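You operate a simulated robot arm through the tools that you are given. There is no shell and no other tool.

Carry out the task below with a simulated robot arm. There is one attempt and no reset: what you move stays moved.

## Task
Fold the hem over, press it flat and turn both clips on to it.
Fine: press with the clapper before clipping; lay the clapper back where it lay. Set down upright: clapper.
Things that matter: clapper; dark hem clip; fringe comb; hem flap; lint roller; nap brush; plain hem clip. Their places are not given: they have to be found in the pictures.

The check looks at the end state, three seconds after you hand in, the way a careful person would. Anything else that was tipped, shoved, dropped, spilled or broken makes it a failure. Flat cloth is picked up by pressing the open fingertips on it (5 to 10 N) and closing them slowly along it; thin cloth reads only 2 to 8 mm in the jaws.

## Robot
A 7-joint arm with a two-finger parallel gripper, fixed in place. Base frame: the origin is at the foot of the arm, x ahead of it, y to its left, z up; the work surface is at about z = 780. Units: mm, degrees, N and s.
Its first joint turns from -166.0 to 166.0 degrees. Payload 1.57 kg.
Tool frame: the origin (TCP) lies between the finger pads and is the grasp point; the fingertips stand 30 mm ahead of it; z points along the fingers, y is the line along which they close. The gripper opens to 110 mm. The fingers are 24 mm wide and 12 mm thick; the gripper's body (48 by 112 mm) begins 78 mm behind the TCP.
Orientation is that of the tool frame in the base frame, as a unit quaternion [w, x, y, z]. With the fingers straight down and closing along the base's y, the tool's x points along the base's -x, its y along +y and its z along -z.

## Interface
- The arm moves only by the tool jog_arm. Its argument "steps" is a list of rows, each an object (a shift or turn left out is 0, a gripper value left out holds the last) with "offset": the shift along the base's x, y, z in mm, a list of three; "dr": the turn, a rotation vector about the base's x, y, z in degrees, a list of three. In form: [{"offset": [dx, dy, dz], "dr": [ax, ay, az]}, ...]. A call has 1 to 20 rows; each row is the pose to reach, as a shift and turn from the pose commanded when the call began. "hand" is the closure, from 0 (fully open) to 1 (shut), set as the call begins (left out, the last holds). Each row takes 0.2 s and may step no farther than 50 mm and 8.6 degrees from the row before; otherwise, or with a gripper value out of range, the whole call is refused. A pose out of reach is approached as far as the arm can. The call stops where the force on the tool passes 90 N (or 10 N more than at its start, if that is more) or the arm is blocked; 0.2 s more then pass. The fingers move at their own pace (about 108 mm/s each) and stop on an object; they squeeze with about 41 N. The grip force told is the motor's: it shows also when the fingers shut on nothing. Time passes only in rows, and 0.2 s behind the last, so rows that repeat a pose let the fingers close. The reply holds the time, the measured pose of the TCP, the force on the tool along the base axes, the opening and the grip force, in the units named above and with some noise, with the torque about the TCP (base axes, N m) and any sound that the robot's microphone picked up, and new pictures: "pictures" is both (left out), scene, wrist or none.
- Cameras (640 x 400 px; columns grow to the right, rows downward): "scene" is fixed at [231.4, -662.5, 1543.1]; the picture's right is [0.67, -0.74, 0.00], its down [-0.59, -0.54, -0.60] and it looks along [0.45, 0.41, -0.80] (base axes); focal length 310 px, centre (320, 200). "wrist" rides on the gripper at [70, 16, -141] in the tool frame; the picture's right is [-0.23, 0.97, 0.00], its down [-0.86, -0.20, -0.48] and it looks along [-0.47, -0.11, 0.88] (tool axes); focal length 222 px, centre (320, 200).
- raise_lower(by): slides the trunk up (or, below 0, down) by that many mm; the arm rides with it, the base frame stays. It gives what a move gives, with no picture.
- point_at(camera, pixels): for up to 12 pixels [column, row] of the newest picture of that camera ("zoom" is the newest enlarged one), the place [x, y, z] in the base frame of the surface seen there, good to about 2 mm, but the place of the scene camera against the robot may be out by one fixed shift of up to 25 mm in any direction. It takes no simulated time.
- inspect(camera, box): a new picture of the part [left, top, right, bottom] of that camera's present view, enlarged. It takes no simulated time.
- close_job(): hands the job in; it is judged then, once.

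Leave the gripper open and the arm clear of the work at the hand-in unless told otherwise.

The tools are called after "Request:" by a JSON object that holds its "op" and its "data". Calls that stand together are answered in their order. jog_arm: Moves the arm, as the interface text tells. Its arguments: {"type":"object","properties":{"steps":{"type":"array","items":{"type":"object","properties":{"offset":{"type":"array","items":{"type":"number"}},"dr":{"type":"array","items":{"type":"number"}}}}},"hand":{"type":"number"},"pictures":{"type":"string","enum":["both","scene","wrist","none"]}},"required":["steps"]} The other tools are called the same way: raise_lower (by) slides the trunk up or down; point_at (camera, pixels) gives the place of the surface under pixels of a picture; inspect (camera, box) takes an enlarged picture of a part of a camera's view; close_job () hands the job in.

At the start:

```text
time_s: 0.0
position: [408.5, -289.6, 1179.9]
orientation: [0.0, 0.001, 1.0, 0.0]
force: [-0.9, 0.0, -0.3]
torque: [0.02, 0.03, 0.01]
width: 109.8
gripper_force: 0.1
trunk travel left (down, up): [-350.0, 260.0]
```

scene: 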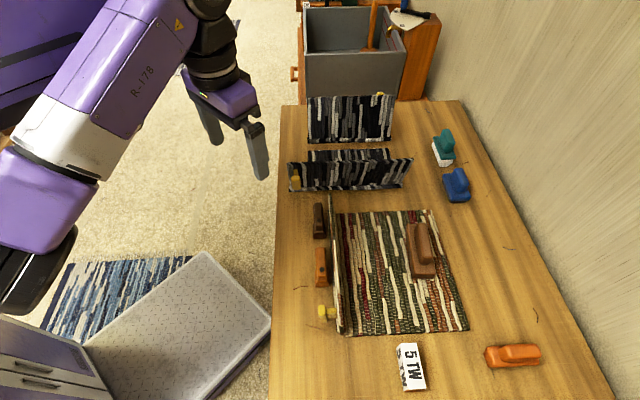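
wrist: 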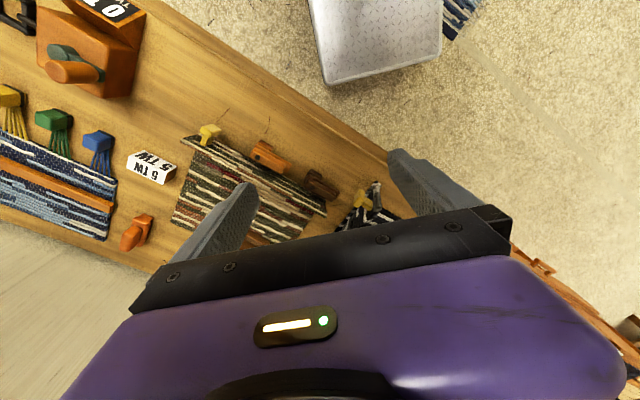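

I see a woven rug/cloth on the table with what looks like a standing flap on its left edge (pixels ~333,195 to 340,333), a brown block on it (420,250), two clip-like items at (319,220) and (321,267), a yellow item at (326,312). I will look closer first.

Request:
{"op": "inspect", "data": {"camera": "scene", "box": [270, 180, 480, 345]}}

Request:
{"op": "inspect", "data": {"camera": "wrist", "box": [160, 100, 420, 262]}}

```text
2.42 times, centred on (375, 262) of scene
```

zoom: 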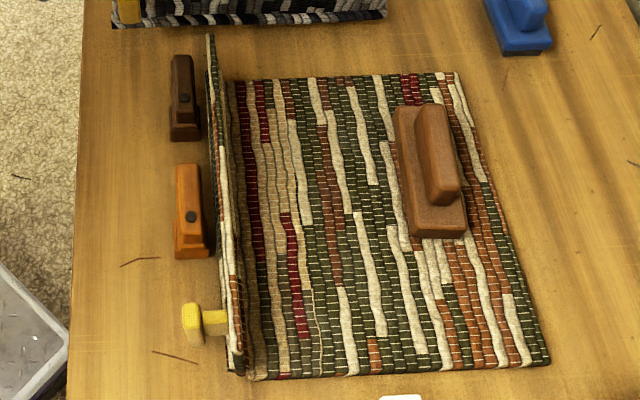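

```text
2.46 times, centred on (290, 181) of wrist
```

zoom: 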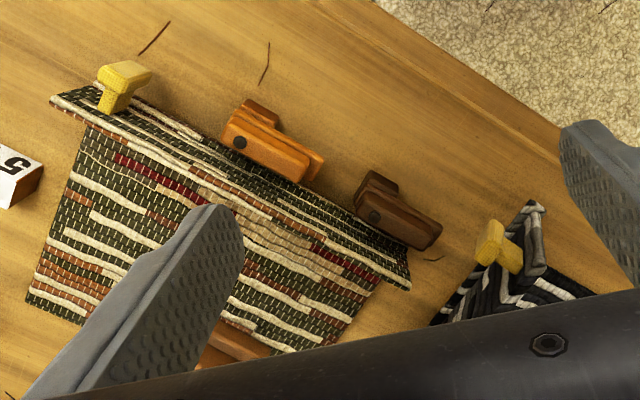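

The flap stands on the near-left edge of the green/red rug with a yellow tab at one end; two turnable clips (dark brown, orange) stand next to it, each with a dark pivot dot. Let me get places of those from the scene view.

Request:
{"op": "point_at", "data": {"camera": "scene", "pixels": [[319, 208], [320, 233], [320, 252], [322, 282], [322, 307], [331, 313], [331, 193], [341, 333], [338, 212], [347, 334], [429, 210], [468, 329]]}}

Request:
{"op": "point_at", "data": {"camera": "scene", "pixels": [[411, 226], [418, 270], [434, 262], [418, 226], [427, 262], [440, 140], [456, 180], [510, 354], [410, 365], [300, 300], [370, 280], [421, 245]]}}

Request:
{"op": "inspect", "data": {"camera": "scene", "box": [280, 185, 380, 260]}}

Request:
{"op": "inspect", "data": {"camera": "scene", "box": [290, 240, 390, 345]}}

Request:
{"op": "inspect", "data": {"camera": "scene", "box": [280, 80, 480, 210]}}

Request:
{"op": "inspect", "data": {"camera": "scene", "box": [380, 200, 560, 400]}}

```text
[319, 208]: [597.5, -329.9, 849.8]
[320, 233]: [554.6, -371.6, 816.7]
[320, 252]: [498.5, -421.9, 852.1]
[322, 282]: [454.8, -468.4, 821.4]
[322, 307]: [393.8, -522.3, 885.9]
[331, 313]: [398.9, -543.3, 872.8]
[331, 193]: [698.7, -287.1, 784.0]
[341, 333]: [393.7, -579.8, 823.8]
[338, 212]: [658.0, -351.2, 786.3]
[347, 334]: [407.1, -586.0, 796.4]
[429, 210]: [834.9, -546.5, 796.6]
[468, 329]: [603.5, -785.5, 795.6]
```

```text
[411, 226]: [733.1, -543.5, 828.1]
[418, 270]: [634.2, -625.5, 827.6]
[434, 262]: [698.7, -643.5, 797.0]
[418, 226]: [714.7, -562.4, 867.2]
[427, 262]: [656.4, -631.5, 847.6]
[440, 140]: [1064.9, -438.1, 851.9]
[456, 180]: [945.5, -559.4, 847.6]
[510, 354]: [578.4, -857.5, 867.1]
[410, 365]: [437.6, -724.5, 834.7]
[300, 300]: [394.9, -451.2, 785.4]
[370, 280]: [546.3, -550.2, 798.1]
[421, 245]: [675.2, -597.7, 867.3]
```

```text
5.33 times, centred on (330, 222) of scene
```

zoom: 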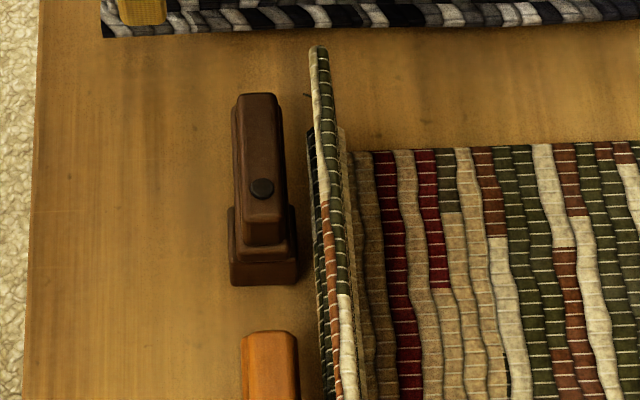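

```text
3.81 times, centred on (340, 292) of scene
```

zoom: 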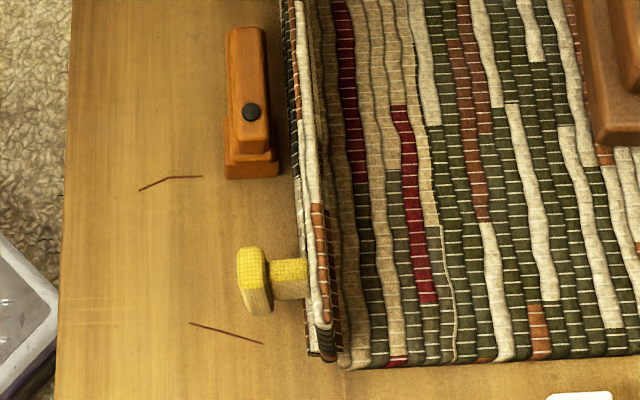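

```text
3.08 times, centred on (380, 145) of scene
```

zoom: 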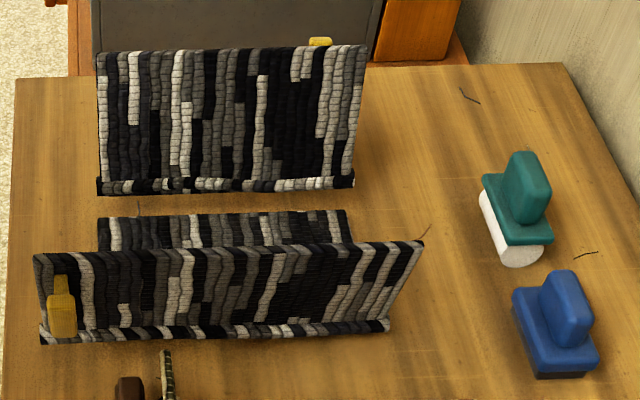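

```text
2.00 times, centred on (470, 300) of scene
```

zoom: 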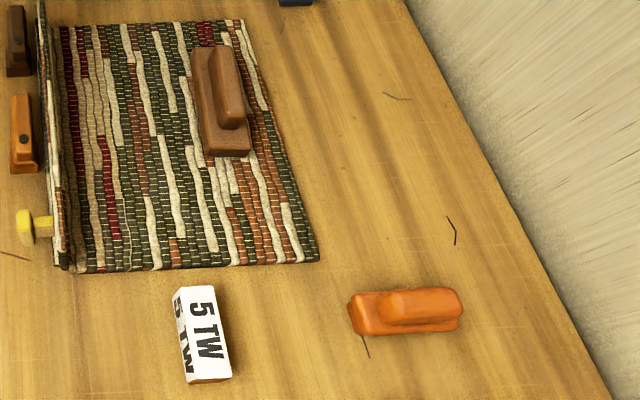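

The brown wooden block with a handle on the rug looks like the clapper; green with white roller = lint roller, blue with bristles = nap brush, orange at (510,354) = probably comb. To calibrate the scene camera shift, I take matching points from the wrist camera.

Request:
{"op": "inspect", "data": {"camera": "wrist", "box": [160, 100, 420, 262]}}

Request:
{"op": "point_at", "data": {"camera": "zoom", "pixels": [[240, 143], [375, 217], [125, 70], [27, 300], [52, 100], [408, 288], [100, 100], [300, 180], [430, 240], [200, 60], [255, 345], [80, 130]]}}

Request:
{"op": "inspect", "data": {"camera": "scene", "box": [290, 180, 390, 345]}}

```text
2.46 times, centred on (290, 181) of wrist
```

zoom: 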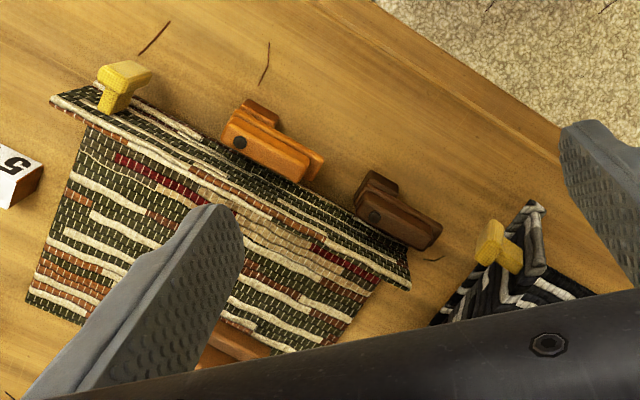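

```text
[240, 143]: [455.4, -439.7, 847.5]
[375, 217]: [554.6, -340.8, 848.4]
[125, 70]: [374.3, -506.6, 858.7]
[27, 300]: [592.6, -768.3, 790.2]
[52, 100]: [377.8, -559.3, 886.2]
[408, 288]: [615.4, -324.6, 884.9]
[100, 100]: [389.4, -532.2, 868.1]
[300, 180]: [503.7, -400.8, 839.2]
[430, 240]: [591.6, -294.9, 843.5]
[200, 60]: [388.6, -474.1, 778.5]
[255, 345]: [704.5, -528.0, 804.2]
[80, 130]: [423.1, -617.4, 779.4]
```

```text
2.42 times, centred on (340, 262) of scene
```

zoom: 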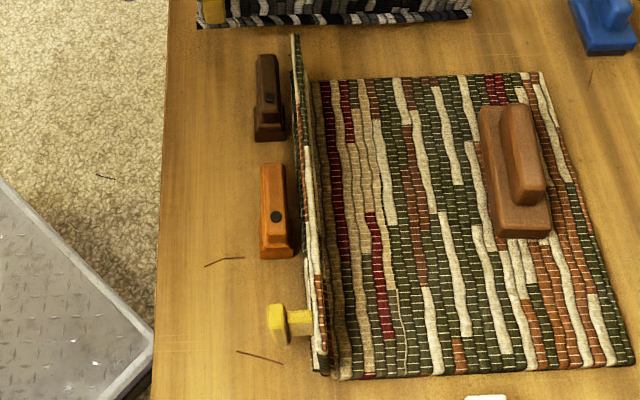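

Now the same features (orange pivot at zoom (277,216), dark pivot (270,97), etc.) from the scene camera.

Request:
{"op": "point_at", "data": {"camera": "zoom", "pixels": [[277, 216], [270, 97], [295, 37], [323, 372], [312, 345], [626, 366], [278, 310], [300, 320], [312, 200], [304, 120], [315, 300], [347, 378]]}}

```text
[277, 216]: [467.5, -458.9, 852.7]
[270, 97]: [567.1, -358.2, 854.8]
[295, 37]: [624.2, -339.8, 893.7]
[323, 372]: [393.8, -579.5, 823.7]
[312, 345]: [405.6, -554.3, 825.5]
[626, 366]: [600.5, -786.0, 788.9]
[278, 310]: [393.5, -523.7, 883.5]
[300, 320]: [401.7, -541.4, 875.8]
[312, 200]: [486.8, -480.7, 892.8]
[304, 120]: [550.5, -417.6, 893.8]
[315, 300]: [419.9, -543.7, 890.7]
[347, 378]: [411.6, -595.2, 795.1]
```

Scene minus wrist gives a fixed shift of about (+12, −18, +6) mm. In table axes (45° turned: u along the hem, v across it towards the rug) the flap stands at v≈665 from u≈−128 to 206, top z≈887; orange clip pivot u≈11, dark pivot u≈152, both v≈633. Next: turn the tool −45° about z and move over the hem for a closer wrist view.

Request:
{"op": "jog_arm", "data": {"steps": [{"offset": [8, -20, 0], "dr": [0, 0, -7.5]}, {"offset": [16, -40, 0], "dr": [0, 0, -15]}, {"offset": [25, -60, 0], "dr": [0, 0, -22.5]}, {"offset": [33, -80, -20], "dr": [0, 0, -30]}, {"offset": [42, -100, -40], "dr": [0, 0, -37.5]}, {"offset": [50, -114, -60], "dr": [0, 0, -45]}, {"offset": [50, -114, -60], "dr": [0, 0, -45]}], "hand": 0, "pictures": "both"}}

```text
time_s: 1.6
position: [459.6, -404.9, 1120.1]
orientation: [0.001, 0.383, 0.924, -0.001]
force: [0.8, 0.4, -0.4]
torque: [0.04, 0.03, 0.0]
width: 110.1
gripper_force: 0.0
trunk travel left (down, up): [-350.0, 260.0]
```

scene: 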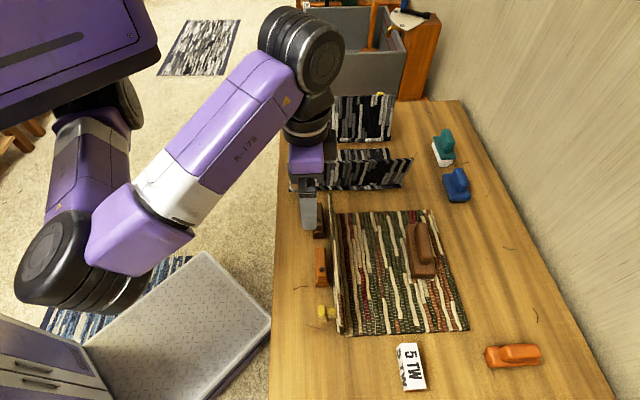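
wrist: 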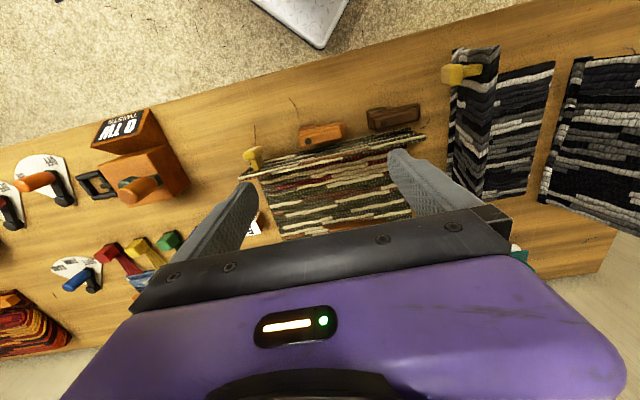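

The wrist now sees the hem with knob, clips and flap around (240–440, 100–210). I zoom in there.

Request:
{"op": "inspect", "data": {"camera": "wrist", "box": [225, 85, 445, 222]}}

Request:
{"op": "point_at", "data": {"camera": "zoom", "pixels": [[75, 200], [110, 195], [240, 130], [420, 85], [545, 70], [70, 265], [575, 145], [300, 210], [300, 190], [500, 150], [300, 20], [310, 330]]}}

```text
2.91 times, centred on (335, 154) of wrist
```

zoom: 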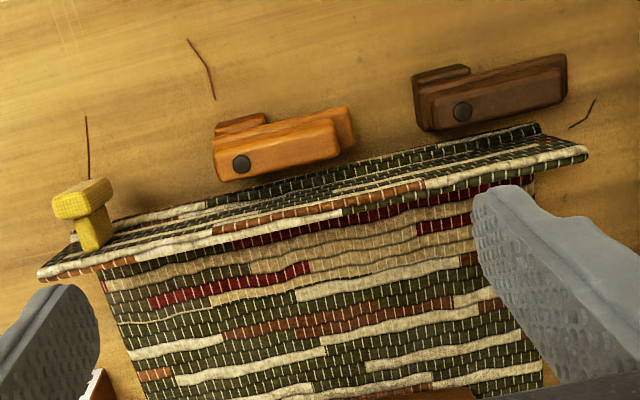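

```text
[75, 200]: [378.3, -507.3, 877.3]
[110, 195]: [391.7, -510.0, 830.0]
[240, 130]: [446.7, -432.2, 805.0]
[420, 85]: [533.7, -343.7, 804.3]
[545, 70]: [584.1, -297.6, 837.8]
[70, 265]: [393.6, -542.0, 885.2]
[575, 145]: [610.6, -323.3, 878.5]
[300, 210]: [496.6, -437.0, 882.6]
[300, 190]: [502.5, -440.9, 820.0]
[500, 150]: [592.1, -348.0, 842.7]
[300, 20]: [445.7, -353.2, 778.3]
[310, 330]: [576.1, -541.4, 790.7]
```

I zoom in tighter on the two clips and the knob.

Request:
{"op": "inspect", "data": {"camera": "wrist", "box": [290, 110, 360, 154]}}

Request:
{"op": "inspect", "data": {"camera": "wrist", "box": [360, 95, 430, 139]}}

Request:
{"op": "inspect", "data": {"camera": "wrist", "box": [235, 140, 305, 184]}}

Request:
{"op": "inspect", "data": {"camera": "scene", "box": [395, 210, 445, 285]}}

```text
9.09 times, centred on (325, 132) of wrist
```

zoom: 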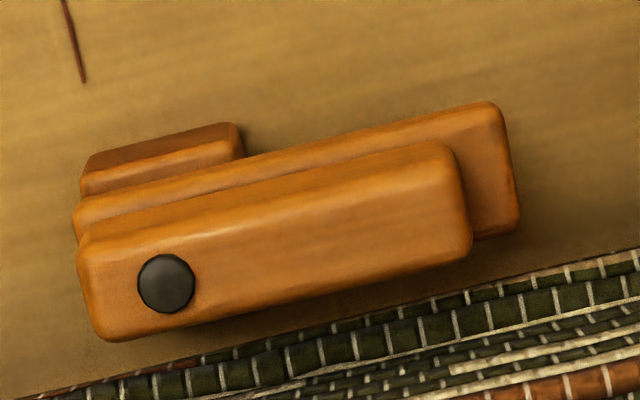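

```text
9.09 times, centred on (395, 117) of wrist
```

zoom: 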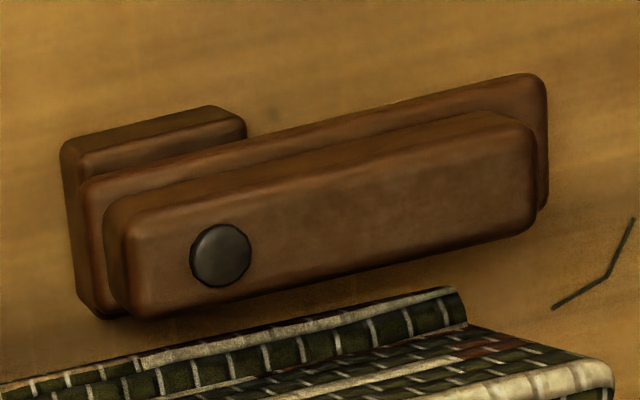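

```text
9.09 times, centred on (270, 162) of wrist
```

zoom: 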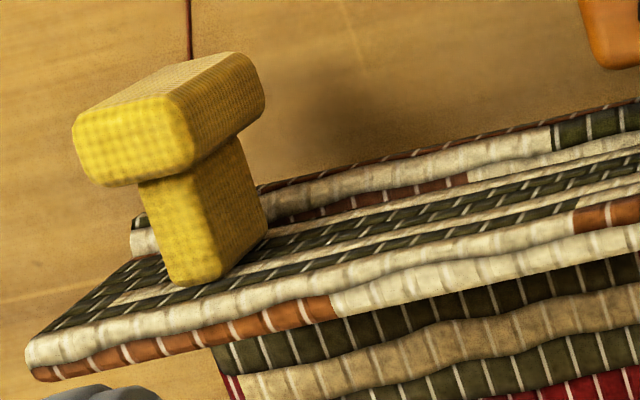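

```text
5.33 times, centred on (420, 248) of scene
```

zoom: 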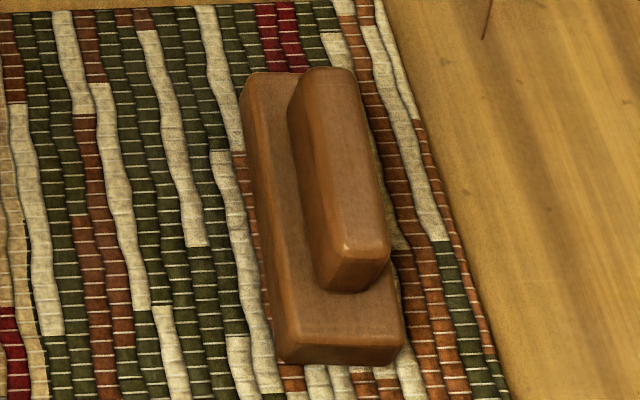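

Now points on the clapper from this zoom (top handle corners, base corners).

Request:
{"op": "point_at", "data": {"camera": "zoom", "pixels": [[315, 75], [345, 75], [345, 262], [385, 250], [360, 160], [340, 160], [320, 180], [262, 100], [290, 330], [395, 325], [255, 82], [330, 310]]}}

Request:
{"op": "inspect", "data": {"camera": "wrist", "box": [290, 110, 360, 154]}}

Request:
{"op": "point_at", "data": {"camera": "zoom", "pixels": [[120, 285], [100, 235], [440, 160], [460, 240], [165, 283], [280, 215], [480, 120], [505, 225], [160, 200], [85, 215], [160, 150], [230, 130]]}}

Request:
{"op": "inspect", "data": {"camera": "wrist", "box": [360, 95, 430, 139]}}

Request:
{"op": "point_at", "data": {"camera": "zoom", "pixels": [[145, 300], [125, 210], [515, 130], [530, 225], [220, 255], [340, 200], [520, 90], [540, 200], [200, 160], [90, 190], [150, 120], [240, 115]]}}

Request:
{"op": "inspect", "data": {"camera": "wrist", "box": [235, 140, 305, 184]}}

Request:
{"op": "point_at", "data": {"camera": "zoom", "pixels": [[85, 130], [185, 120], [240, 65], [205, 230], [170, 270], [35, 350], [150, 240], [400, 180], [300, 215], [230, 355], [450, 280], [600, 125]]}}

```text
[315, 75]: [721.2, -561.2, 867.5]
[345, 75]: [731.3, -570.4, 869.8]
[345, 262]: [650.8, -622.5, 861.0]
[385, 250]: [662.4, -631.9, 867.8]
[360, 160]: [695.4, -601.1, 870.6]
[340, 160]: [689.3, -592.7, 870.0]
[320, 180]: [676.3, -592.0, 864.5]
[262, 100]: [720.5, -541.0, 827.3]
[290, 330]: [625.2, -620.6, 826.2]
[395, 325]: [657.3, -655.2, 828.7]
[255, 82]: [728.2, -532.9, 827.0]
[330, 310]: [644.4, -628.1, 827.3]
```

```text
9.09 times, centred on (325, 132) of wrist
```

zoom: 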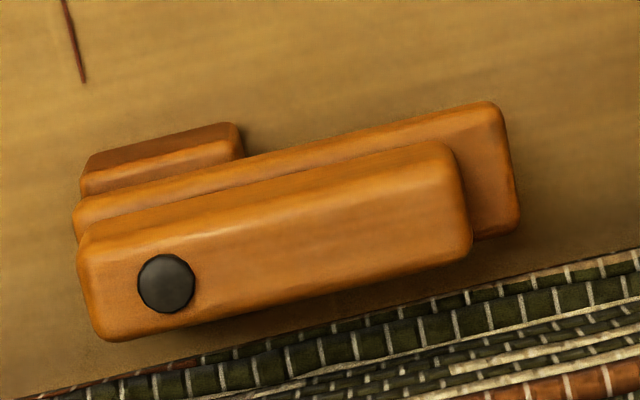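

```text
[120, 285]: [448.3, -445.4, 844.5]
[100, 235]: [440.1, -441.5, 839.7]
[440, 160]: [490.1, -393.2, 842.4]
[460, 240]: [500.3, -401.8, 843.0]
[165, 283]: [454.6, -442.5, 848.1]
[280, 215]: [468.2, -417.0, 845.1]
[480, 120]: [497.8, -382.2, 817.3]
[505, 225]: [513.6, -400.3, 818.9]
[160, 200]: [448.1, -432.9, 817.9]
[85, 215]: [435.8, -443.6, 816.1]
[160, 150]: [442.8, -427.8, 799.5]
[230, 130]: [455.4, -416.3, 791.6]
```

```text
9.09 times, centred on (395, 117) of wrist
```

zoom: 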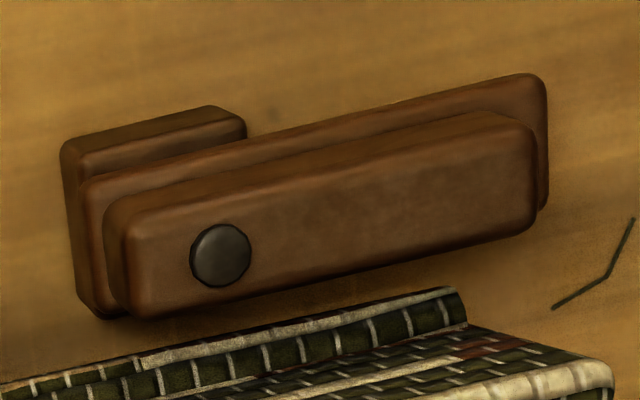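

```text
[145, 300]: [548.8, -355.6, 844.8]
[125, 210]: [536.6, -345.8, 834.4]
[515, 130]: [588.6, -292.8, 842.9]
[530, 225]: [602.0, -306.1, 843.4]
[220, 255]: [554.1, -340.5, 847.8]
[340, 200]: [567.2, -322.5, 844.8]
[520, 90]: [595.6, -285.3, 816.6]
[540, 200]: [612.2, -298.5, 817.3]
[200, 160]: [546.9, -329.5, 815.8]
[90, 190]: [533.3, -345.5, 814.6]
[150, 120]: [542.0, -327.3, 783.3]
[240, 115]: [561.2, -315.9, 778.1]
```

```text
9.09 times, centred on (270, 162) of wrist
```

zoom: 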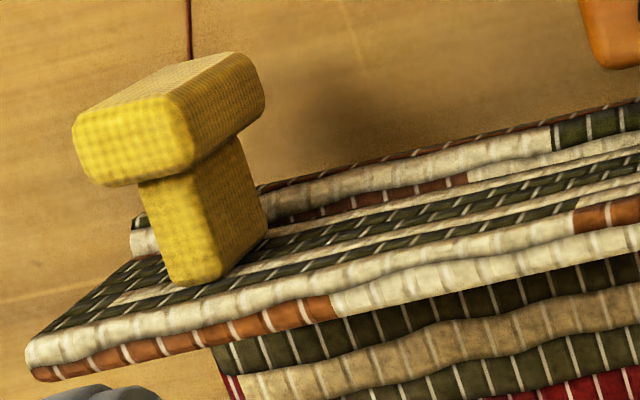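

```text
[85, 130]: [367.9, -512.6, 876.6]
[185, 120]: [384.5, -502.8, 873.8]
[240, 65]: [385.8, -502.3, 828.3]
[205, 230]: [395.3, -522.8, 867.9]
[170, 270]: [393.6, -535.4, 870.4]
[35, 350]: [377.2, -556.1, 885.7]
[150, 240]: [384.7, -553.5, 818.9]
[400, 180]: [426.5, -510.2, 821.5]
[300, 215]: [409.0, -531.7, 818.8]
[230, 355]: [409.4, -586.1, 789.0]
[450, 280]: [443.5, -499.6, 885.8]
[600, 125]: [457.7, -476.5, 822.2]
```

I zoom on the near end of the flap in the scene view to understand how it is built (there seems to be a ledge at z≈820).

Request:
{"op": "inspect", "data": {"camera": "scene", "box": [315, 290, 365, 340]}}

Request:
{"op": "inspect", "data": {"camera": "scene", "box": [315, 185, 365, 225]}}

Request:
{"op": "inspect", "data": {"camera": "scene", "box": [470, 330, 560, 390]}}

```text
8.00 times, centred on (340, 315) of scene
```

zoom: 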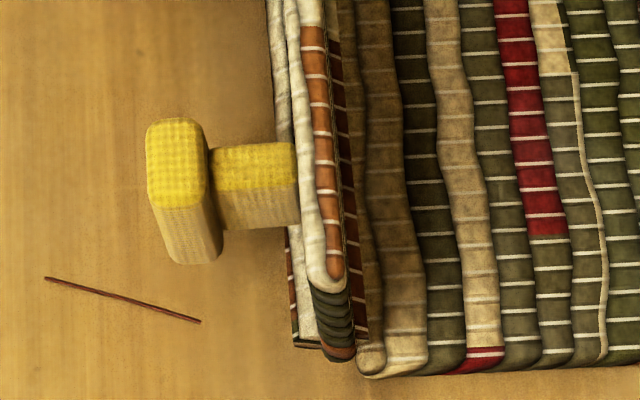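

```text
10.00 times, centred on (340, 205) of scene
```

zoom: 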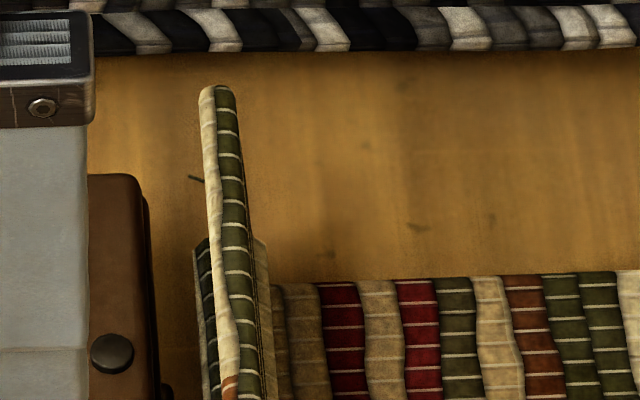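

```text
6.67 times, centred on (515, 360) of scene
```

zoom: 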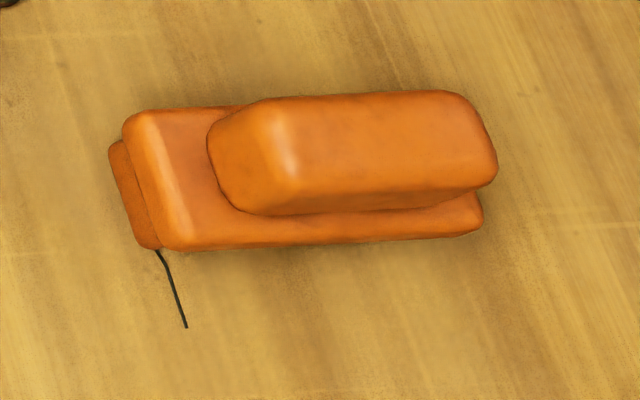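

I measure the outer strip, flap and inner strip at the flap's near end.

Request:
{"op": "inspect", "data": {"camera": "scene", "box": [315, 290, 365, 340]}}

Request:
{"op": "point_at", "data": {"camera": "zoom", "pixels": [[305, 325], [293, 270], [310, 200], [325, 230], [345, 250], [352, 250], [360, 310], [335, 320], [340, 350], [372, 350], [385, 250], [405, 250]]}}

Request:
{"op": "inspect", "data": {"camera": "scene", "box": [315, 185, 365, 225]}}

Request:
{"op": "point_at", "data": {"camera": "zoom", "pixels": [[200, 260], [205, 330], [262, 260], [265, 330], [235, 200], [212, 100], [280, 330], [300, 330], [225, 95], [245, 330], [270, 380], [205, 390]]}}

```text
8.00 times, centred on (340, 315) of scene
```

zoom: 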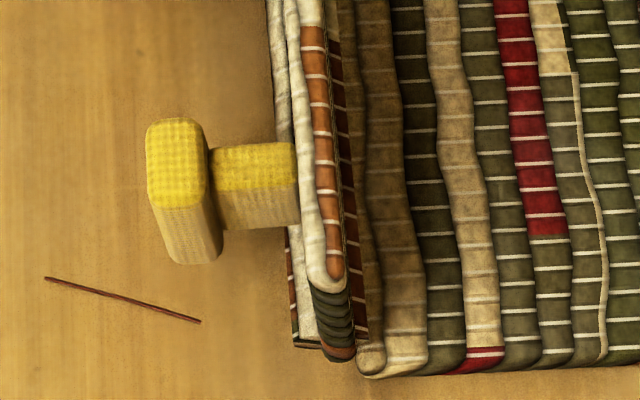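

```text
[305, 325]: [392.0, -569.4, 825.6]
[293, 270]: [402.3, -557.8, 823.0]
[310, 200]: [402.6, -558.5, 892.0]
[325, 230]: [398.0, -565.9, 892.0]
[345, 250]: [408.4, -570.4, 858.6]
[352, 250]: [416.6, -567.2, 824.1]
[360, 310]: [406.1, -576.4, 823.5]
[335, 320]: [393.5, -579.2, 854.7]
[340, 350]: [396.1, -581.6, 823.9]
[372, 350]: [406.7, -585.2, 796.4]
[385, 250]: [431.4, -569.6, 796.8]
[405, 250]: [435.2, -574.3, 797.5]
```

```text
10.00 times, centred on (340, 205) of scene
```

zoom: 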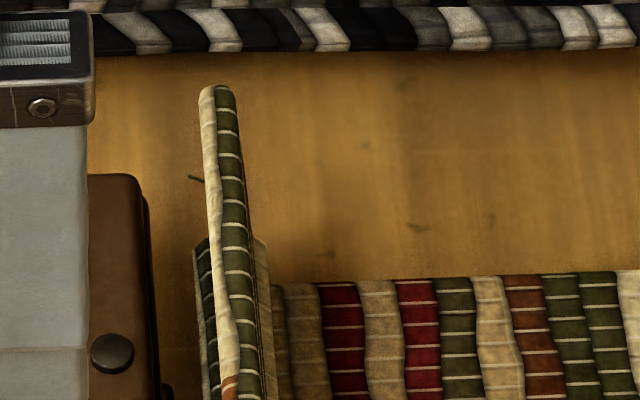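

```text
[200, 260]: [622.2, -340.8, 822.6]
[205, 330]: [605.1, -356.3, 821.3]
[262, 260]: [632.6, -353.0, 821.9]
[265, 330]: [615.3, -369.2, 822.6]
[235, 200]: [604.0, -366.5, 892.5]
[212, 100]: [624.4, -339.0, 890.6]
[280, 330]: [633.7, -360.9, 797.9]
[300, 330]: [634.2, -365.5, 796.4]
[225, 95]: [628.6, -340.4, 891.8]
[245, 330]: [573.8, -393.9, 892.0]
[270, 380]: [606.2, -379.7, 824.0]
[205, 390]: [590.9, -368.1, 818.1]
```

The flap (about 70 mm high) stands on a raised ridge (top z≈818, v 655–677) – so folding goes towards +v over the rug and pressing should push the ridge down. The knob is on the outer face. Plan: open fingers, lowered outside the flap (tips at z≈862, above the clips at 848), push the upper part of the flap over along an arc. First go straight down to TCP z≈900.

Request:
{"op": "jog_arm", "data": {"steps": [{"offset": [0, 0, -45]}, {"offset": [0, 0, -90]}, {"offset": [0, 0, -135]}, {"offset": [0, 0, -175]}, {"offset": [0, 0, -205]}, {"offset": [0, 0, -220]}, {"offset": [0, 0, -220]}], "hand": 0, "pictures": "both"}}

```text
time_s: 3.2
position: [458.6, -404.4, 898.0]
orientation: [0.001, 0.382, 0.924, 0.001]
force: [0.7, 1.3, -0.8]
torque: [-0.01, 0.01, 0.0]
width: 110.1
gripper_force: 0.1
trunk travel left (down, up): [-350.0, 260.0]
```

scene: 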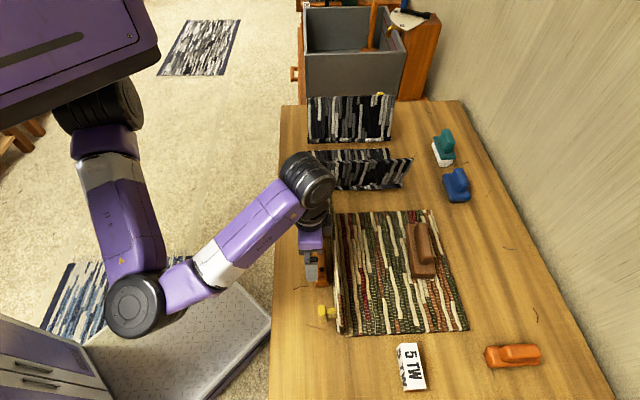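
wrist: 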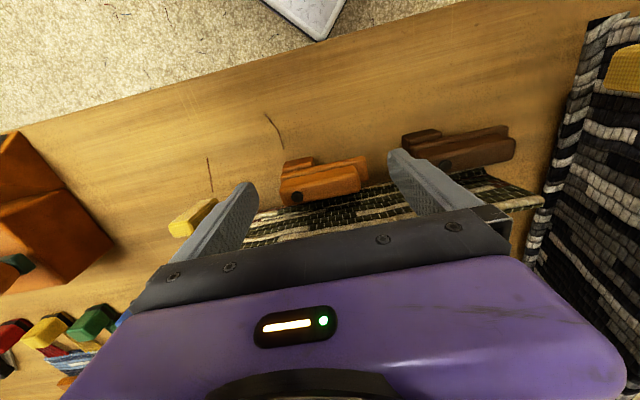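

Clear so far: fingers stand outside the flap, tips above the clips. Now push +v slowly to about 25° of fold and check.

Request:
{"op": "jog_arm", "data": {"steps": [{"offset": [14.1, -14.1, -5]}, {"offset": [22.6, -22.6, -5]}, {"offset": [27, -27, -5]}, {"offset": [31, -31, -5]}, {"offset": [35, -35, -5]}, {"offset": [39, -39, -5]}, {"offset": [43, -43, -6]}, {"offset": [46, -46, -7]}], "hand": 0, "pictures": "both"}}

```text
time_s: 5.0
position: [506.5, -448.7, 892.7]
orientation: [0.0, 0.384, 0.923, -0.001]
force: [-0.7, 0.1, -0.3]
torque: [-0.02, 0.04, 0.02]
width: 109.7
gripper_force: 0.0
trunk travel left (down, up): [-350.0, 260.0]
```

scene: 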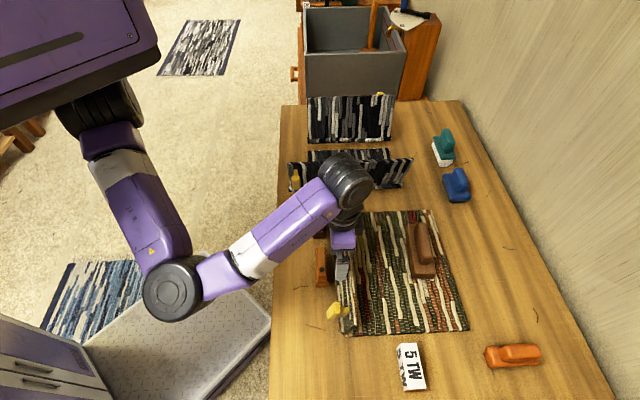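
wrist: 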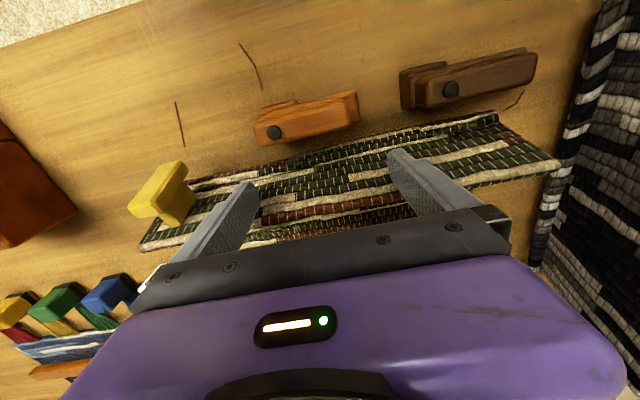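

The flap tilts freely (force about 0). Continue the arc down towards folded-over, gently, stopping short of contact on the flat.

Request:
{"op": "jog_arm", "data": {"steps": [{"offset": [3.5, -3.5, -4]}, {"offset": [7, -7, -9]}, {"offset": [10, -10, -13]}, {"offset": [13, -13, -18]}, {"offset": [15, -15, -23]}, {"offset": [17, -17, -28]}, {"offset": [18, -18, -32]}, {"offset": [19, -19, -35]}], "hand": 0, "pictures": "both"}}

```text
time_s: 6.8
position: [523.8, -469.3, 856.9]
orientation: [0.0, 0.383, 0.924, 0.001]
force: [-0.1, 0.5, 0.5]
torque: [0.01, -0.06, 0.0]
width: 110.0
gripper_force: 0.0
trunk travel left (down, up): [-350.0, 260.0]
```

scene: 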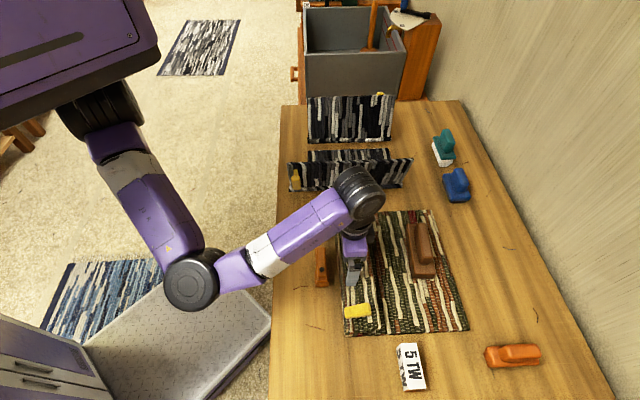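
wrist: 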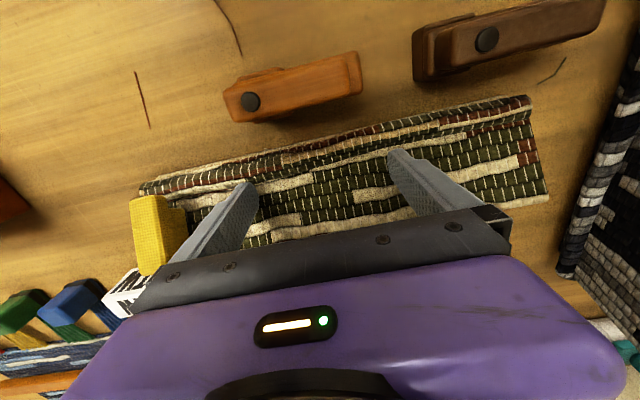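

The flap looks folded over; I measure its surface and the ridge from the wrist picture.

Request:
{"op": "point_at", "data": {"camera": "wrist", "pixels": [[320, 150], [320, 165], [320, 180], [320, 200], [320, 220], [480, 130], [490, 160], [500, 190], [545, 195], [155, 205], [140, 185], [230, 170]]}}

Request:
{"op": "inspect", "data": {"camera": "wrist", "box": [120, 80, 560, 260]}}

```text
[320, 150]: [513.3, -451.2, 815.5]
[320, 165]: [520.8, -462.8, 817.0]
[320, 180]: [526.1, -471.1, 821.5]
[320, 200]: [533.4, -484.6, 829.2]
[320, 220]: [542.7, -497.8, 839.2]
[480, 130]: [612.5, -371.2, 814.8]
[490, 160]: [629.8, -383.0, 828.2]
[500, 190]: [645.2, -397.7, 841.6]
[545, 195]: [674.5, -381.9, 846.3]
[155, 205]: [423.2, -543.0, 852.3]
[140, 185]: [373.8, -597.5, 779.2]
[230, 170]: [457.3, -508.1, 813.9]
```

```text
1.45 times, centred on (340, 170) of wrist
```

zoom: 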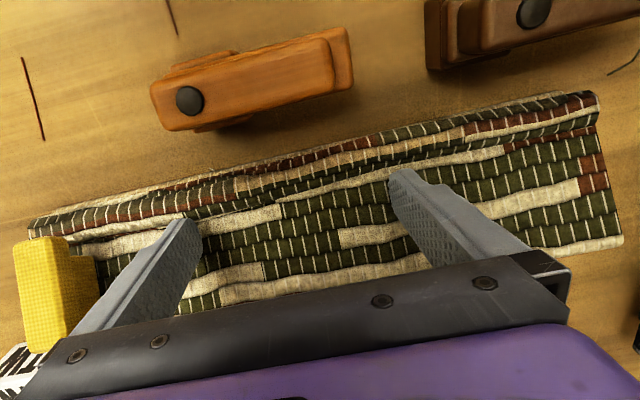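

The flap now lies at about 30° above flat (z 821 at v=705 up to 846 at its edge v≈747). Continue pushing it down gently.

Request:
{"op": "jog_arm", "data": {"steps": [{"offset": [1.5, -1.5, -3]}, {"offset": [2.5, -2.5, -5]}, {"offset": [3.5, -3.5, -8]}, {"offset": [4.5, -4.5, -11]}, {"offset": [4.5, -4.5, -11]}], "hand": 0, "pictures": "wrist"}}

```text
time_s: 8.0
position: [529.2, -474.7, 846.5]
orientation: [0.0, 0.383, 0.924, 0.0]
force: [1.9, -0.5, 0.0]
torque: [0.03, -0.06, -0.01]
width: 109.7
gripper_force: 0.0
trunk travel left (down, up): [-350.0, 260.0]
```

wrist: 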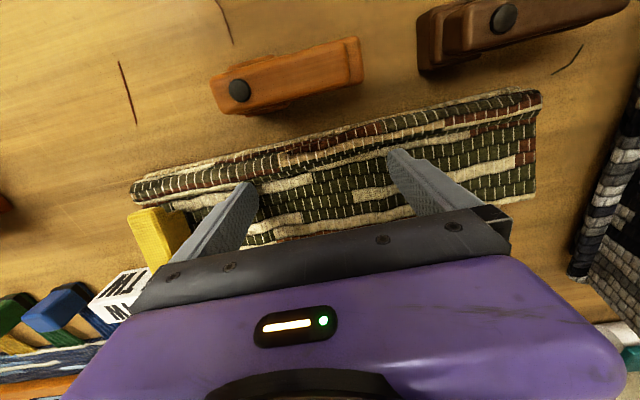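

Request:
{"op": "point_at", "data": {"camera": "wrist", "pixels": [[320, 150], [320, 165], [320, 180], [320, 200], [320, 220], [480, 120], [490, 150], [500, 180], [525, 192], [180, 190], [330, 140], [230, 180]]}}

```text
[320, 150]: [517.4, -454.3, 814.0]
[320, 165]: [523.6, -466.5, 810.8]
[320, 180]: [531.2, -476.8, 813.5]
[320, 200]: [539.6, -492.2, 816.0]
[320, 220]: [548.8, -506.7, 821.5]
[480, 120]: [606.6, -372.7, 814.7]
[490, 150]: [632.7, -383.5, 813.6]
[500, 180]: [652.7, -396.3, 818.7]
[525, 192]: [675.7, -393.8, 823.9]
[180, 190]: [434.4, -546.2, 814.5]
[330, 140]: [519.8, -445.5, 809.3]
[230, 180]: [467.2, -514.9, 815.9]
```

Now about 13° above flat with no resistance. Keep pressing down slowly.

Request:
{"op": "jog_arm", "data": {"steps": [{"offset": [0.5, -0.5, -3]}, {"offset": [1, -1, -6]}, {"offset": [1, -1, -9]}, {"offset": [1, -1, -9]}], "hand": 0, "pictures": "wrist"}}

Request:
{"op": "point_at", "data": {"camera": "wrist", "pixels": [[320, 150], [320, 165], [320, 180], [320, 200], [320, 220], [480, 120], [490, 150], [500, 180], [520, 192], [180, 190], [330, 140], [230, 180]]}}

```text
time_s: 9.0
position: [529.1, -474.6, 835.7]
orientation: [0.001, 0.383, 0.924, 0.0]
force: [0.3, -0.3, 0.5]
torque: [0.02, -0.04, -0.01]
width: 110.1
gripper_force: 0.1
trunk travel left (down, up): [-350.0, 260.0]
```

wrist: 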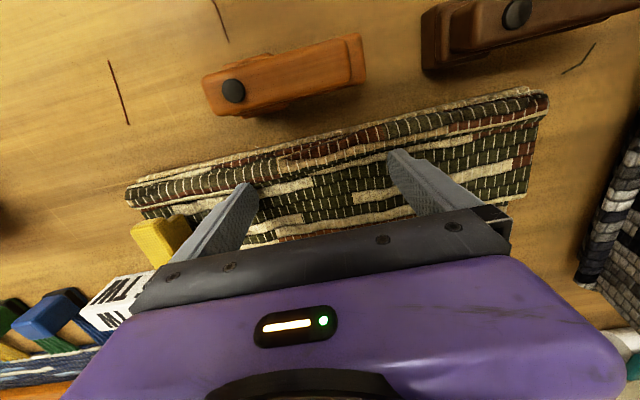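

```text
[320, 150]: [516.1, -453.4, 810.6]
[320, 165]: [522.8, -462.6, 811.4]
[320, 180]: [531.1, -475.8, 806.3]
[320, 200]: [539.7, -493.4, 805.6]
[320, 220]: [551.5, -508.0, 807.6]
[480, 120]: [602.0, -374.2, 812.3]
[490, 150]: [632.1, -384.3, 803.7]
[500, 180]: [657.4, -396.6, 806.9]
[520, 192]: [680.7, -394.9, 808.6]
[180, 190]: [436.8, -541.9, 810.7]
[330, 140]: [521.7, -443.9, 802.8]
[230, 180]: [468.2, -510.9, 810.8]
```

Flap surface now z≈806, nearly flat, still no force. A little further until force shows.

Request:
{"op": "jog_arm", "data": {"steps": [{"offset": [0, 0, -2]}, {"offset": [0, 0, -4]}, {"offset": [0, 0, -4]}], "hand": 0, "pictures": "none"}}

```text
time_s: 9.8
position: [529.5, -473.9, 835.4]
orientation: [0.0, 0.383, 0.924, 0.0]
force: [-0.9, 4.4, 9.6]
torque: [0.17, 0.1, -0.06]
width: 109.9
gripper_force: 0.1
trunk travel left (down, up): [-350.0, 260.0]
```

10 N now shows: the flap rests on something at z≈805. I lift the fingers 60 mm and see whether it stays over.

Request:
{"op": "jog_arm", "data": {"steps": [{"offset": [0, 0, 10]}, {"offset": [0, 0, 30]}, {"offset": [0, 0, 64]}, {"offset": [0, 0, 104]}, {"offset": [0, 0, 144]}, {"offset": [0, 0, 144]}], "hand": 0, "pictures": "both"}}

```text
time_s: 11.2
position: [529.3, -473.3, 975.8]
orientation: [0.0, 0.384, 0.923, 0.0]
force: [-0.3, 0.2, -0.3]
torque: [-0.02, 0.0, 0.0]
width: 110.0
gripper_force: 0.0
trunk travel left (down, up): [-350.0, 260.0]
```

scene: 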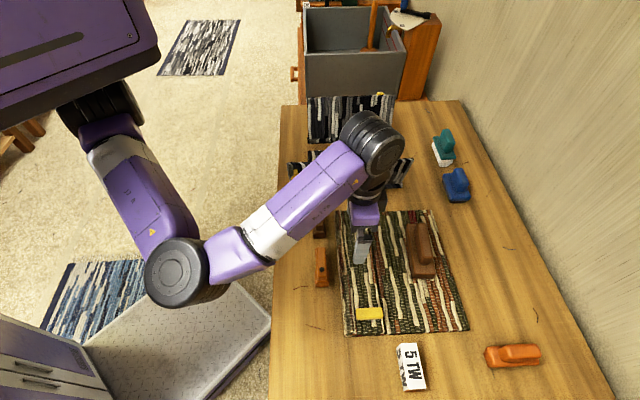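
wrist: 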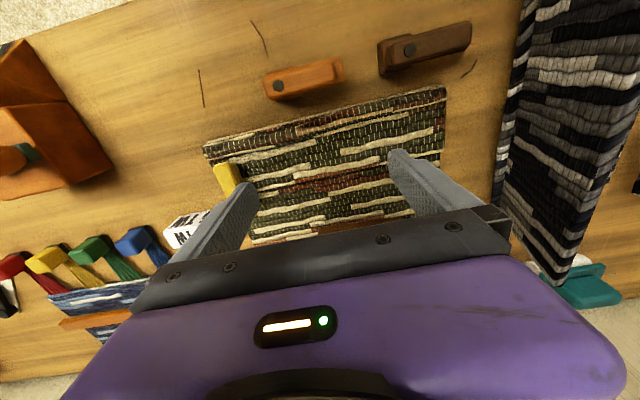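

The flap stays folded. I zoom on it and measure the cross profile (ridge, flap, rug).

Request:
{"op": "inspect", "data": {"camera": "wrist", "box": [195, 70, 455, 232]}}

Request:
{"op": "point_at", "data": {"camera": "zoom", "pixels": [[320, 110], [323, 125], [326, 140], [330, 155], [335, 175], [342, 200], [347, 215], [352, 232], [360, 260], [590, 55], [30, 190], [70, 235]]}}

```text
2.46 times, centred on (325, 151) of wrist
```

zoom: 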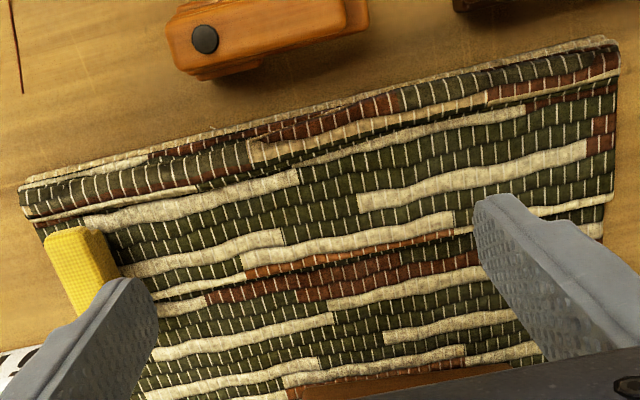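

```text
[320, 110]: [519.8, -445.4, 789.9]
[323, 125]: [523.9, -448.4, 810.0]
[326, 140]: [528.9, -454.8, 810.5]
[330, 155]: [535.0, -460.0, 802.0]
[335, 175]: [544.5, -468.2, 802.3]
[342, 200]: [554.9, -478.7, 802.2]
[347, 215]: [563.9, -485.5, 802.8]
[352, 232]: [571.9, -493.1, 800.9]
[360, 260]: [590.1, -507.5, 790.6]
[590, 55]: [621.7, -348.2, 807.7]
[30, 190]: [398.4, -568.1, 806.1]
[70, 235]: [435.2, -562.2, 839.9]
```

The profile shows a puffy crease (z≈810 at v 687–697) and the flap at z≈802 to v≈755, rug 791. I check the outer edge against the clips in the scene view.

Request:
{"op": "inspect", "data": {"camera": "scene", "box": [300, 240, 400, 340]}}

Request:
{"op": "point_at", "data": {"camera": "zoom", "pixels": [[270, 370], [285, 370], [300, 375], [320, 375], [260, 330], [275, 330], [290, 330], [310, 330], [370, 300], [440, 300], [430, 280], [235, 100]]}}

Request:
{"op": "inspect", "data": {"camera": "wrist", "box": [250, 50, 360, 160]}}

Request:
{"op": "point_at", "data": {"camera": "zoom", "pixels": [[325, 210], [327, 220], [330, 230], [332, 240], [335, 255], [340, 270], [160, 145], [220, 150], [350, 110], [345, 300], [350, 320], [200, 150]]}}

```text
4.00 times, centred on (350, 290) of scene
```

zoom: 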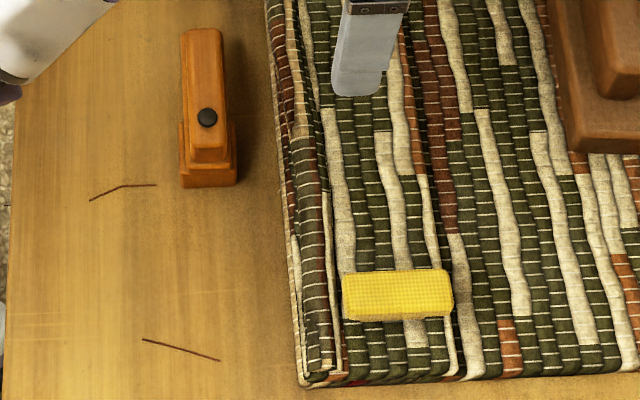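

```text
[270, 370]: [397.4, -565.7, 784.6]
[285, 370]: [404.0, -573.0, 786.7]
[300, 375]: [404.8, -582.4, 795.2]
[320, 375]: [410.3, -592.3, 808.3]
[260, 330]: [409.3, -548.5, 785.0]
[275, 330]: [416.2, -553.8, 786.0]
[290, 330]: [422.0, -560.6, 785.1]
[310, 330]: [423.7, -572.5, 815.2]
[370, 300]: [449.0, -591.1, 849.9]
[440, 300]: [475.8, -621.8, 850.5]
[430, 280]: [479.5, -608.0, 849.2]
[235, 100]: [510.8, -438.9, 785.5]
```

```text
3.64 times, centred on (305, 105) of wrist
```

zoom: 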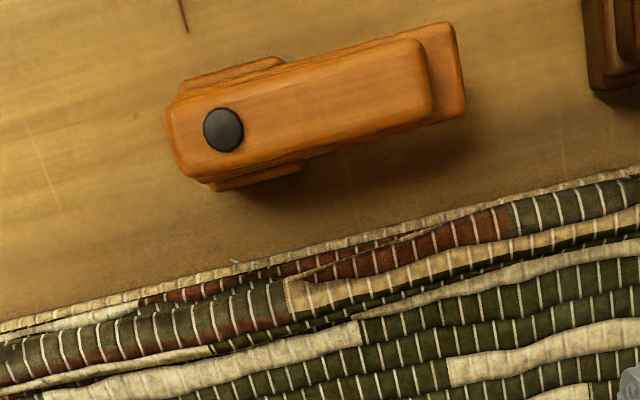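

```text
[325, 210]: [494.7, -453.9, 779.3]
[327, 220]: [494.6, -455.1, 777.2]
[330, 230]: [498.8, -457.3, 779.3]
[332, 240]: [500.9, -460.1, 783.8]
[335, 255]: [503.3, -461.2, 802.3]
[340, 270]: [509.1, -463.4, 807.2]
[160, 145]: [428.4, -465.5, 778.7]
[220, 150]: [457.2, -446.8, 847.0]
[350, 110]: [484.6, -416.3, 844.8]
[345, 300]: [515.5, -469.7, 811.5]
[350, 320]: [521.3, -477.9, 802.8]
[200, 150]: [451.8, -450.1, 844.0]
```

The rug itself has not moved; the puffy crease lies along v 682–698 up to z≈811, the knob now stands at u≈−95, v 712–756. Next the clapper: rise a little, turn the tool +86° (closing across its handle) and move over it.

Request:
{"op": "jog_arm", "data": {"steps": [{"offset": [13, -9, 20], "dr": [0, 0, 7.8]}, {"offset": [27, -19, 30], "dr": [0, 0, 15.6]}, {"offset": [40, -28, 40], "dr": [0, 0, 23.4]}, {"offset": [54, -38, 40], "dr": [0, 0, 31.2]}, {"offset": [68, -47, 40], "dr": [0, 0, 39]}, {"offset": [81, -57, 40], "dr": [0, 0, 46.8]}, {"offset": [95, -66, 40], "dr": [0, 0, 54.6]}, {"offset": [108, -76, 40], "dr": [0, 0, 62.4]}, {"offset": [122, -85, 40], "dr": [0, 0, 70.2]}, {"offset": [135, -95, 40], "dr": [0, 0, 78]}, {"offset": [149, -105, 40], "dr": [0, 0, 86]}, {"offset": [149, -105, 40], "dr": [0, 0, 86]}], "hand": 0, "pictures": "both"}}

```text
time_s: 13.8
position: [677.9, -580.6, 1015.1]
orientation: [0.0, -0.35, 0.937, -0.001]
force: [-0.1, 0.1, 0.2]
torque: [0.01, -0.03, -0.01]
width: 110.1
gripper_force: 0.1
trunk travel left (down, up): [-350.0, 260.0]
```

scene: 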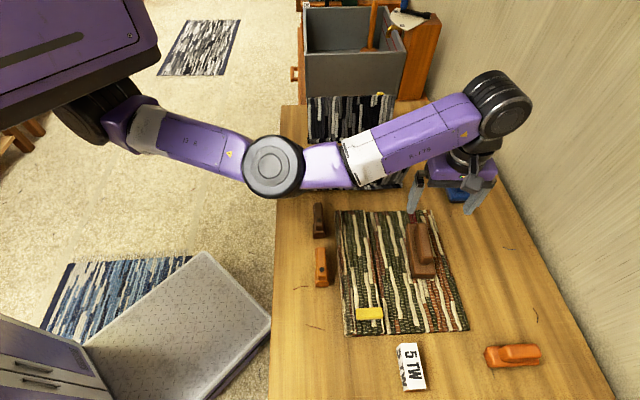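
wrist: 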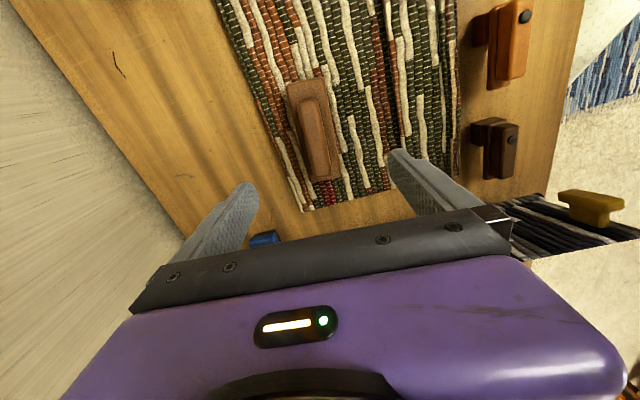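

I see the clapper at wrist (315,130). Zoom and measure its handle.

Request:
{"op": "inspect", "data": {"camera": "wrist", "box": [270, 70, 366, 190]}}

Request:
{"op": "inspect", "data": {"camera": "wrist", "box": [250, 75, 410, 175]}}

```text
3.33 times, centred on (318, 130) of wrist
```

zoom: 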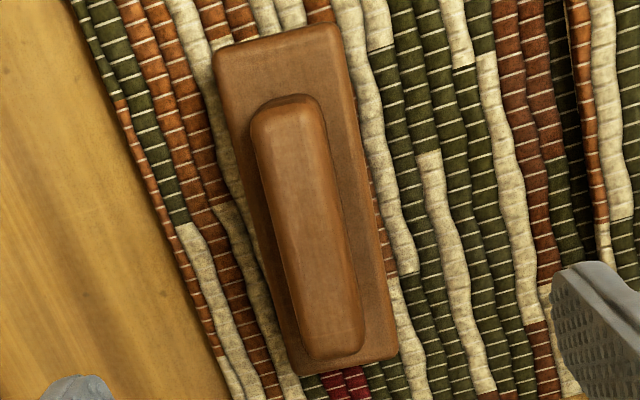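

```text
4.00 times, centred on (330, 125) of wrist
```

zoom: 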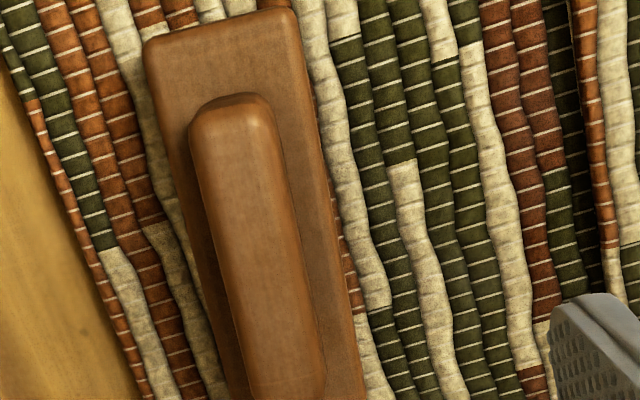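

I take points on the handle's top edges, ends and base corners.

Request:
{"op": "inspect", "data": {"camera": "wrist", "box": [270, 70, 366, 190]}}

Request:
{"op": "point_at", "data": {"camera": "zoom", "pixels": [[260, 135], [318, 125], [300, 330], [352, 325], [290, 110], [330, 345], [280, 230], [335, 225], [308, 228], [250, 60], [325, 45], [380, 345]]}}

Request:
{"op": "point_at", "data": {"camera": "zoom", "pixels": [[272, 230], [345, 225], [232, 130], [355, 130], [370, 250], [305, 368], [215, 55], [335, 30], [240, 130], [265, 135], [325, 160], [355, 355]]}}

```text
3.33 times, centred on (318, 130) of wrist
```

zoom: 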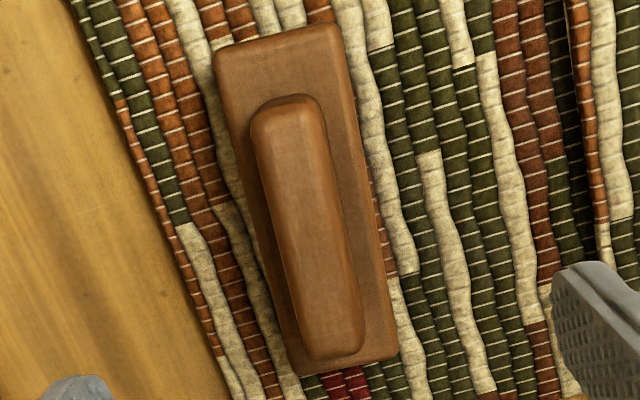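

```text
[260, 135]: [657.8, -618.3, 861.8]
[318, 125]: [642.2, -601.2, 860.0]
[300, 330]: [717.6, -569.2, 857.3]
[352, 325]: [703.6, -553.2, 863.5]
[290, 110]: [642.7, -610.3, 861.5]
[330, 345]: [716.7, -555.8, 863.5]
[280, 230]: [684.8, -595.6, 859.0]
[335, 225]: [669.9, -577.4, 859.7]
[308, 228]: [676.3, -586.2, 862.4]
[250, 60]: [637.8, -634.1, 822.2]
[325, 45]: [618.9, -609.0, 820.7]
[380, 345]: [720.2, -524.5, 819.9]
```

```text
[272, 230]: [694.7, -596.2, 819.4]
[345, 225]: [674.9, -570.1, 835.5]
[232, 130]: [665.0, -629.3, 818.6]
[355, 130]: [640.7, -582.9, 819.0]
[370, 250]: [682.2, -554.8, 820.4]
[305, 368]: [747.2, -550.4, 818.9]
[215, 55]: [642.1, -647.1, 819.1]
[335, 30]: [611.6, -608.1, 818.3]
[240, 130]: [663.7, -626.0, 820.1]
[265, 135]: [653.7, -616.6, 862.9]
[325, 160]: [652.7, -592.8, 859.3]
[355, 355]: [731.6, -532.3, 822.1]
```

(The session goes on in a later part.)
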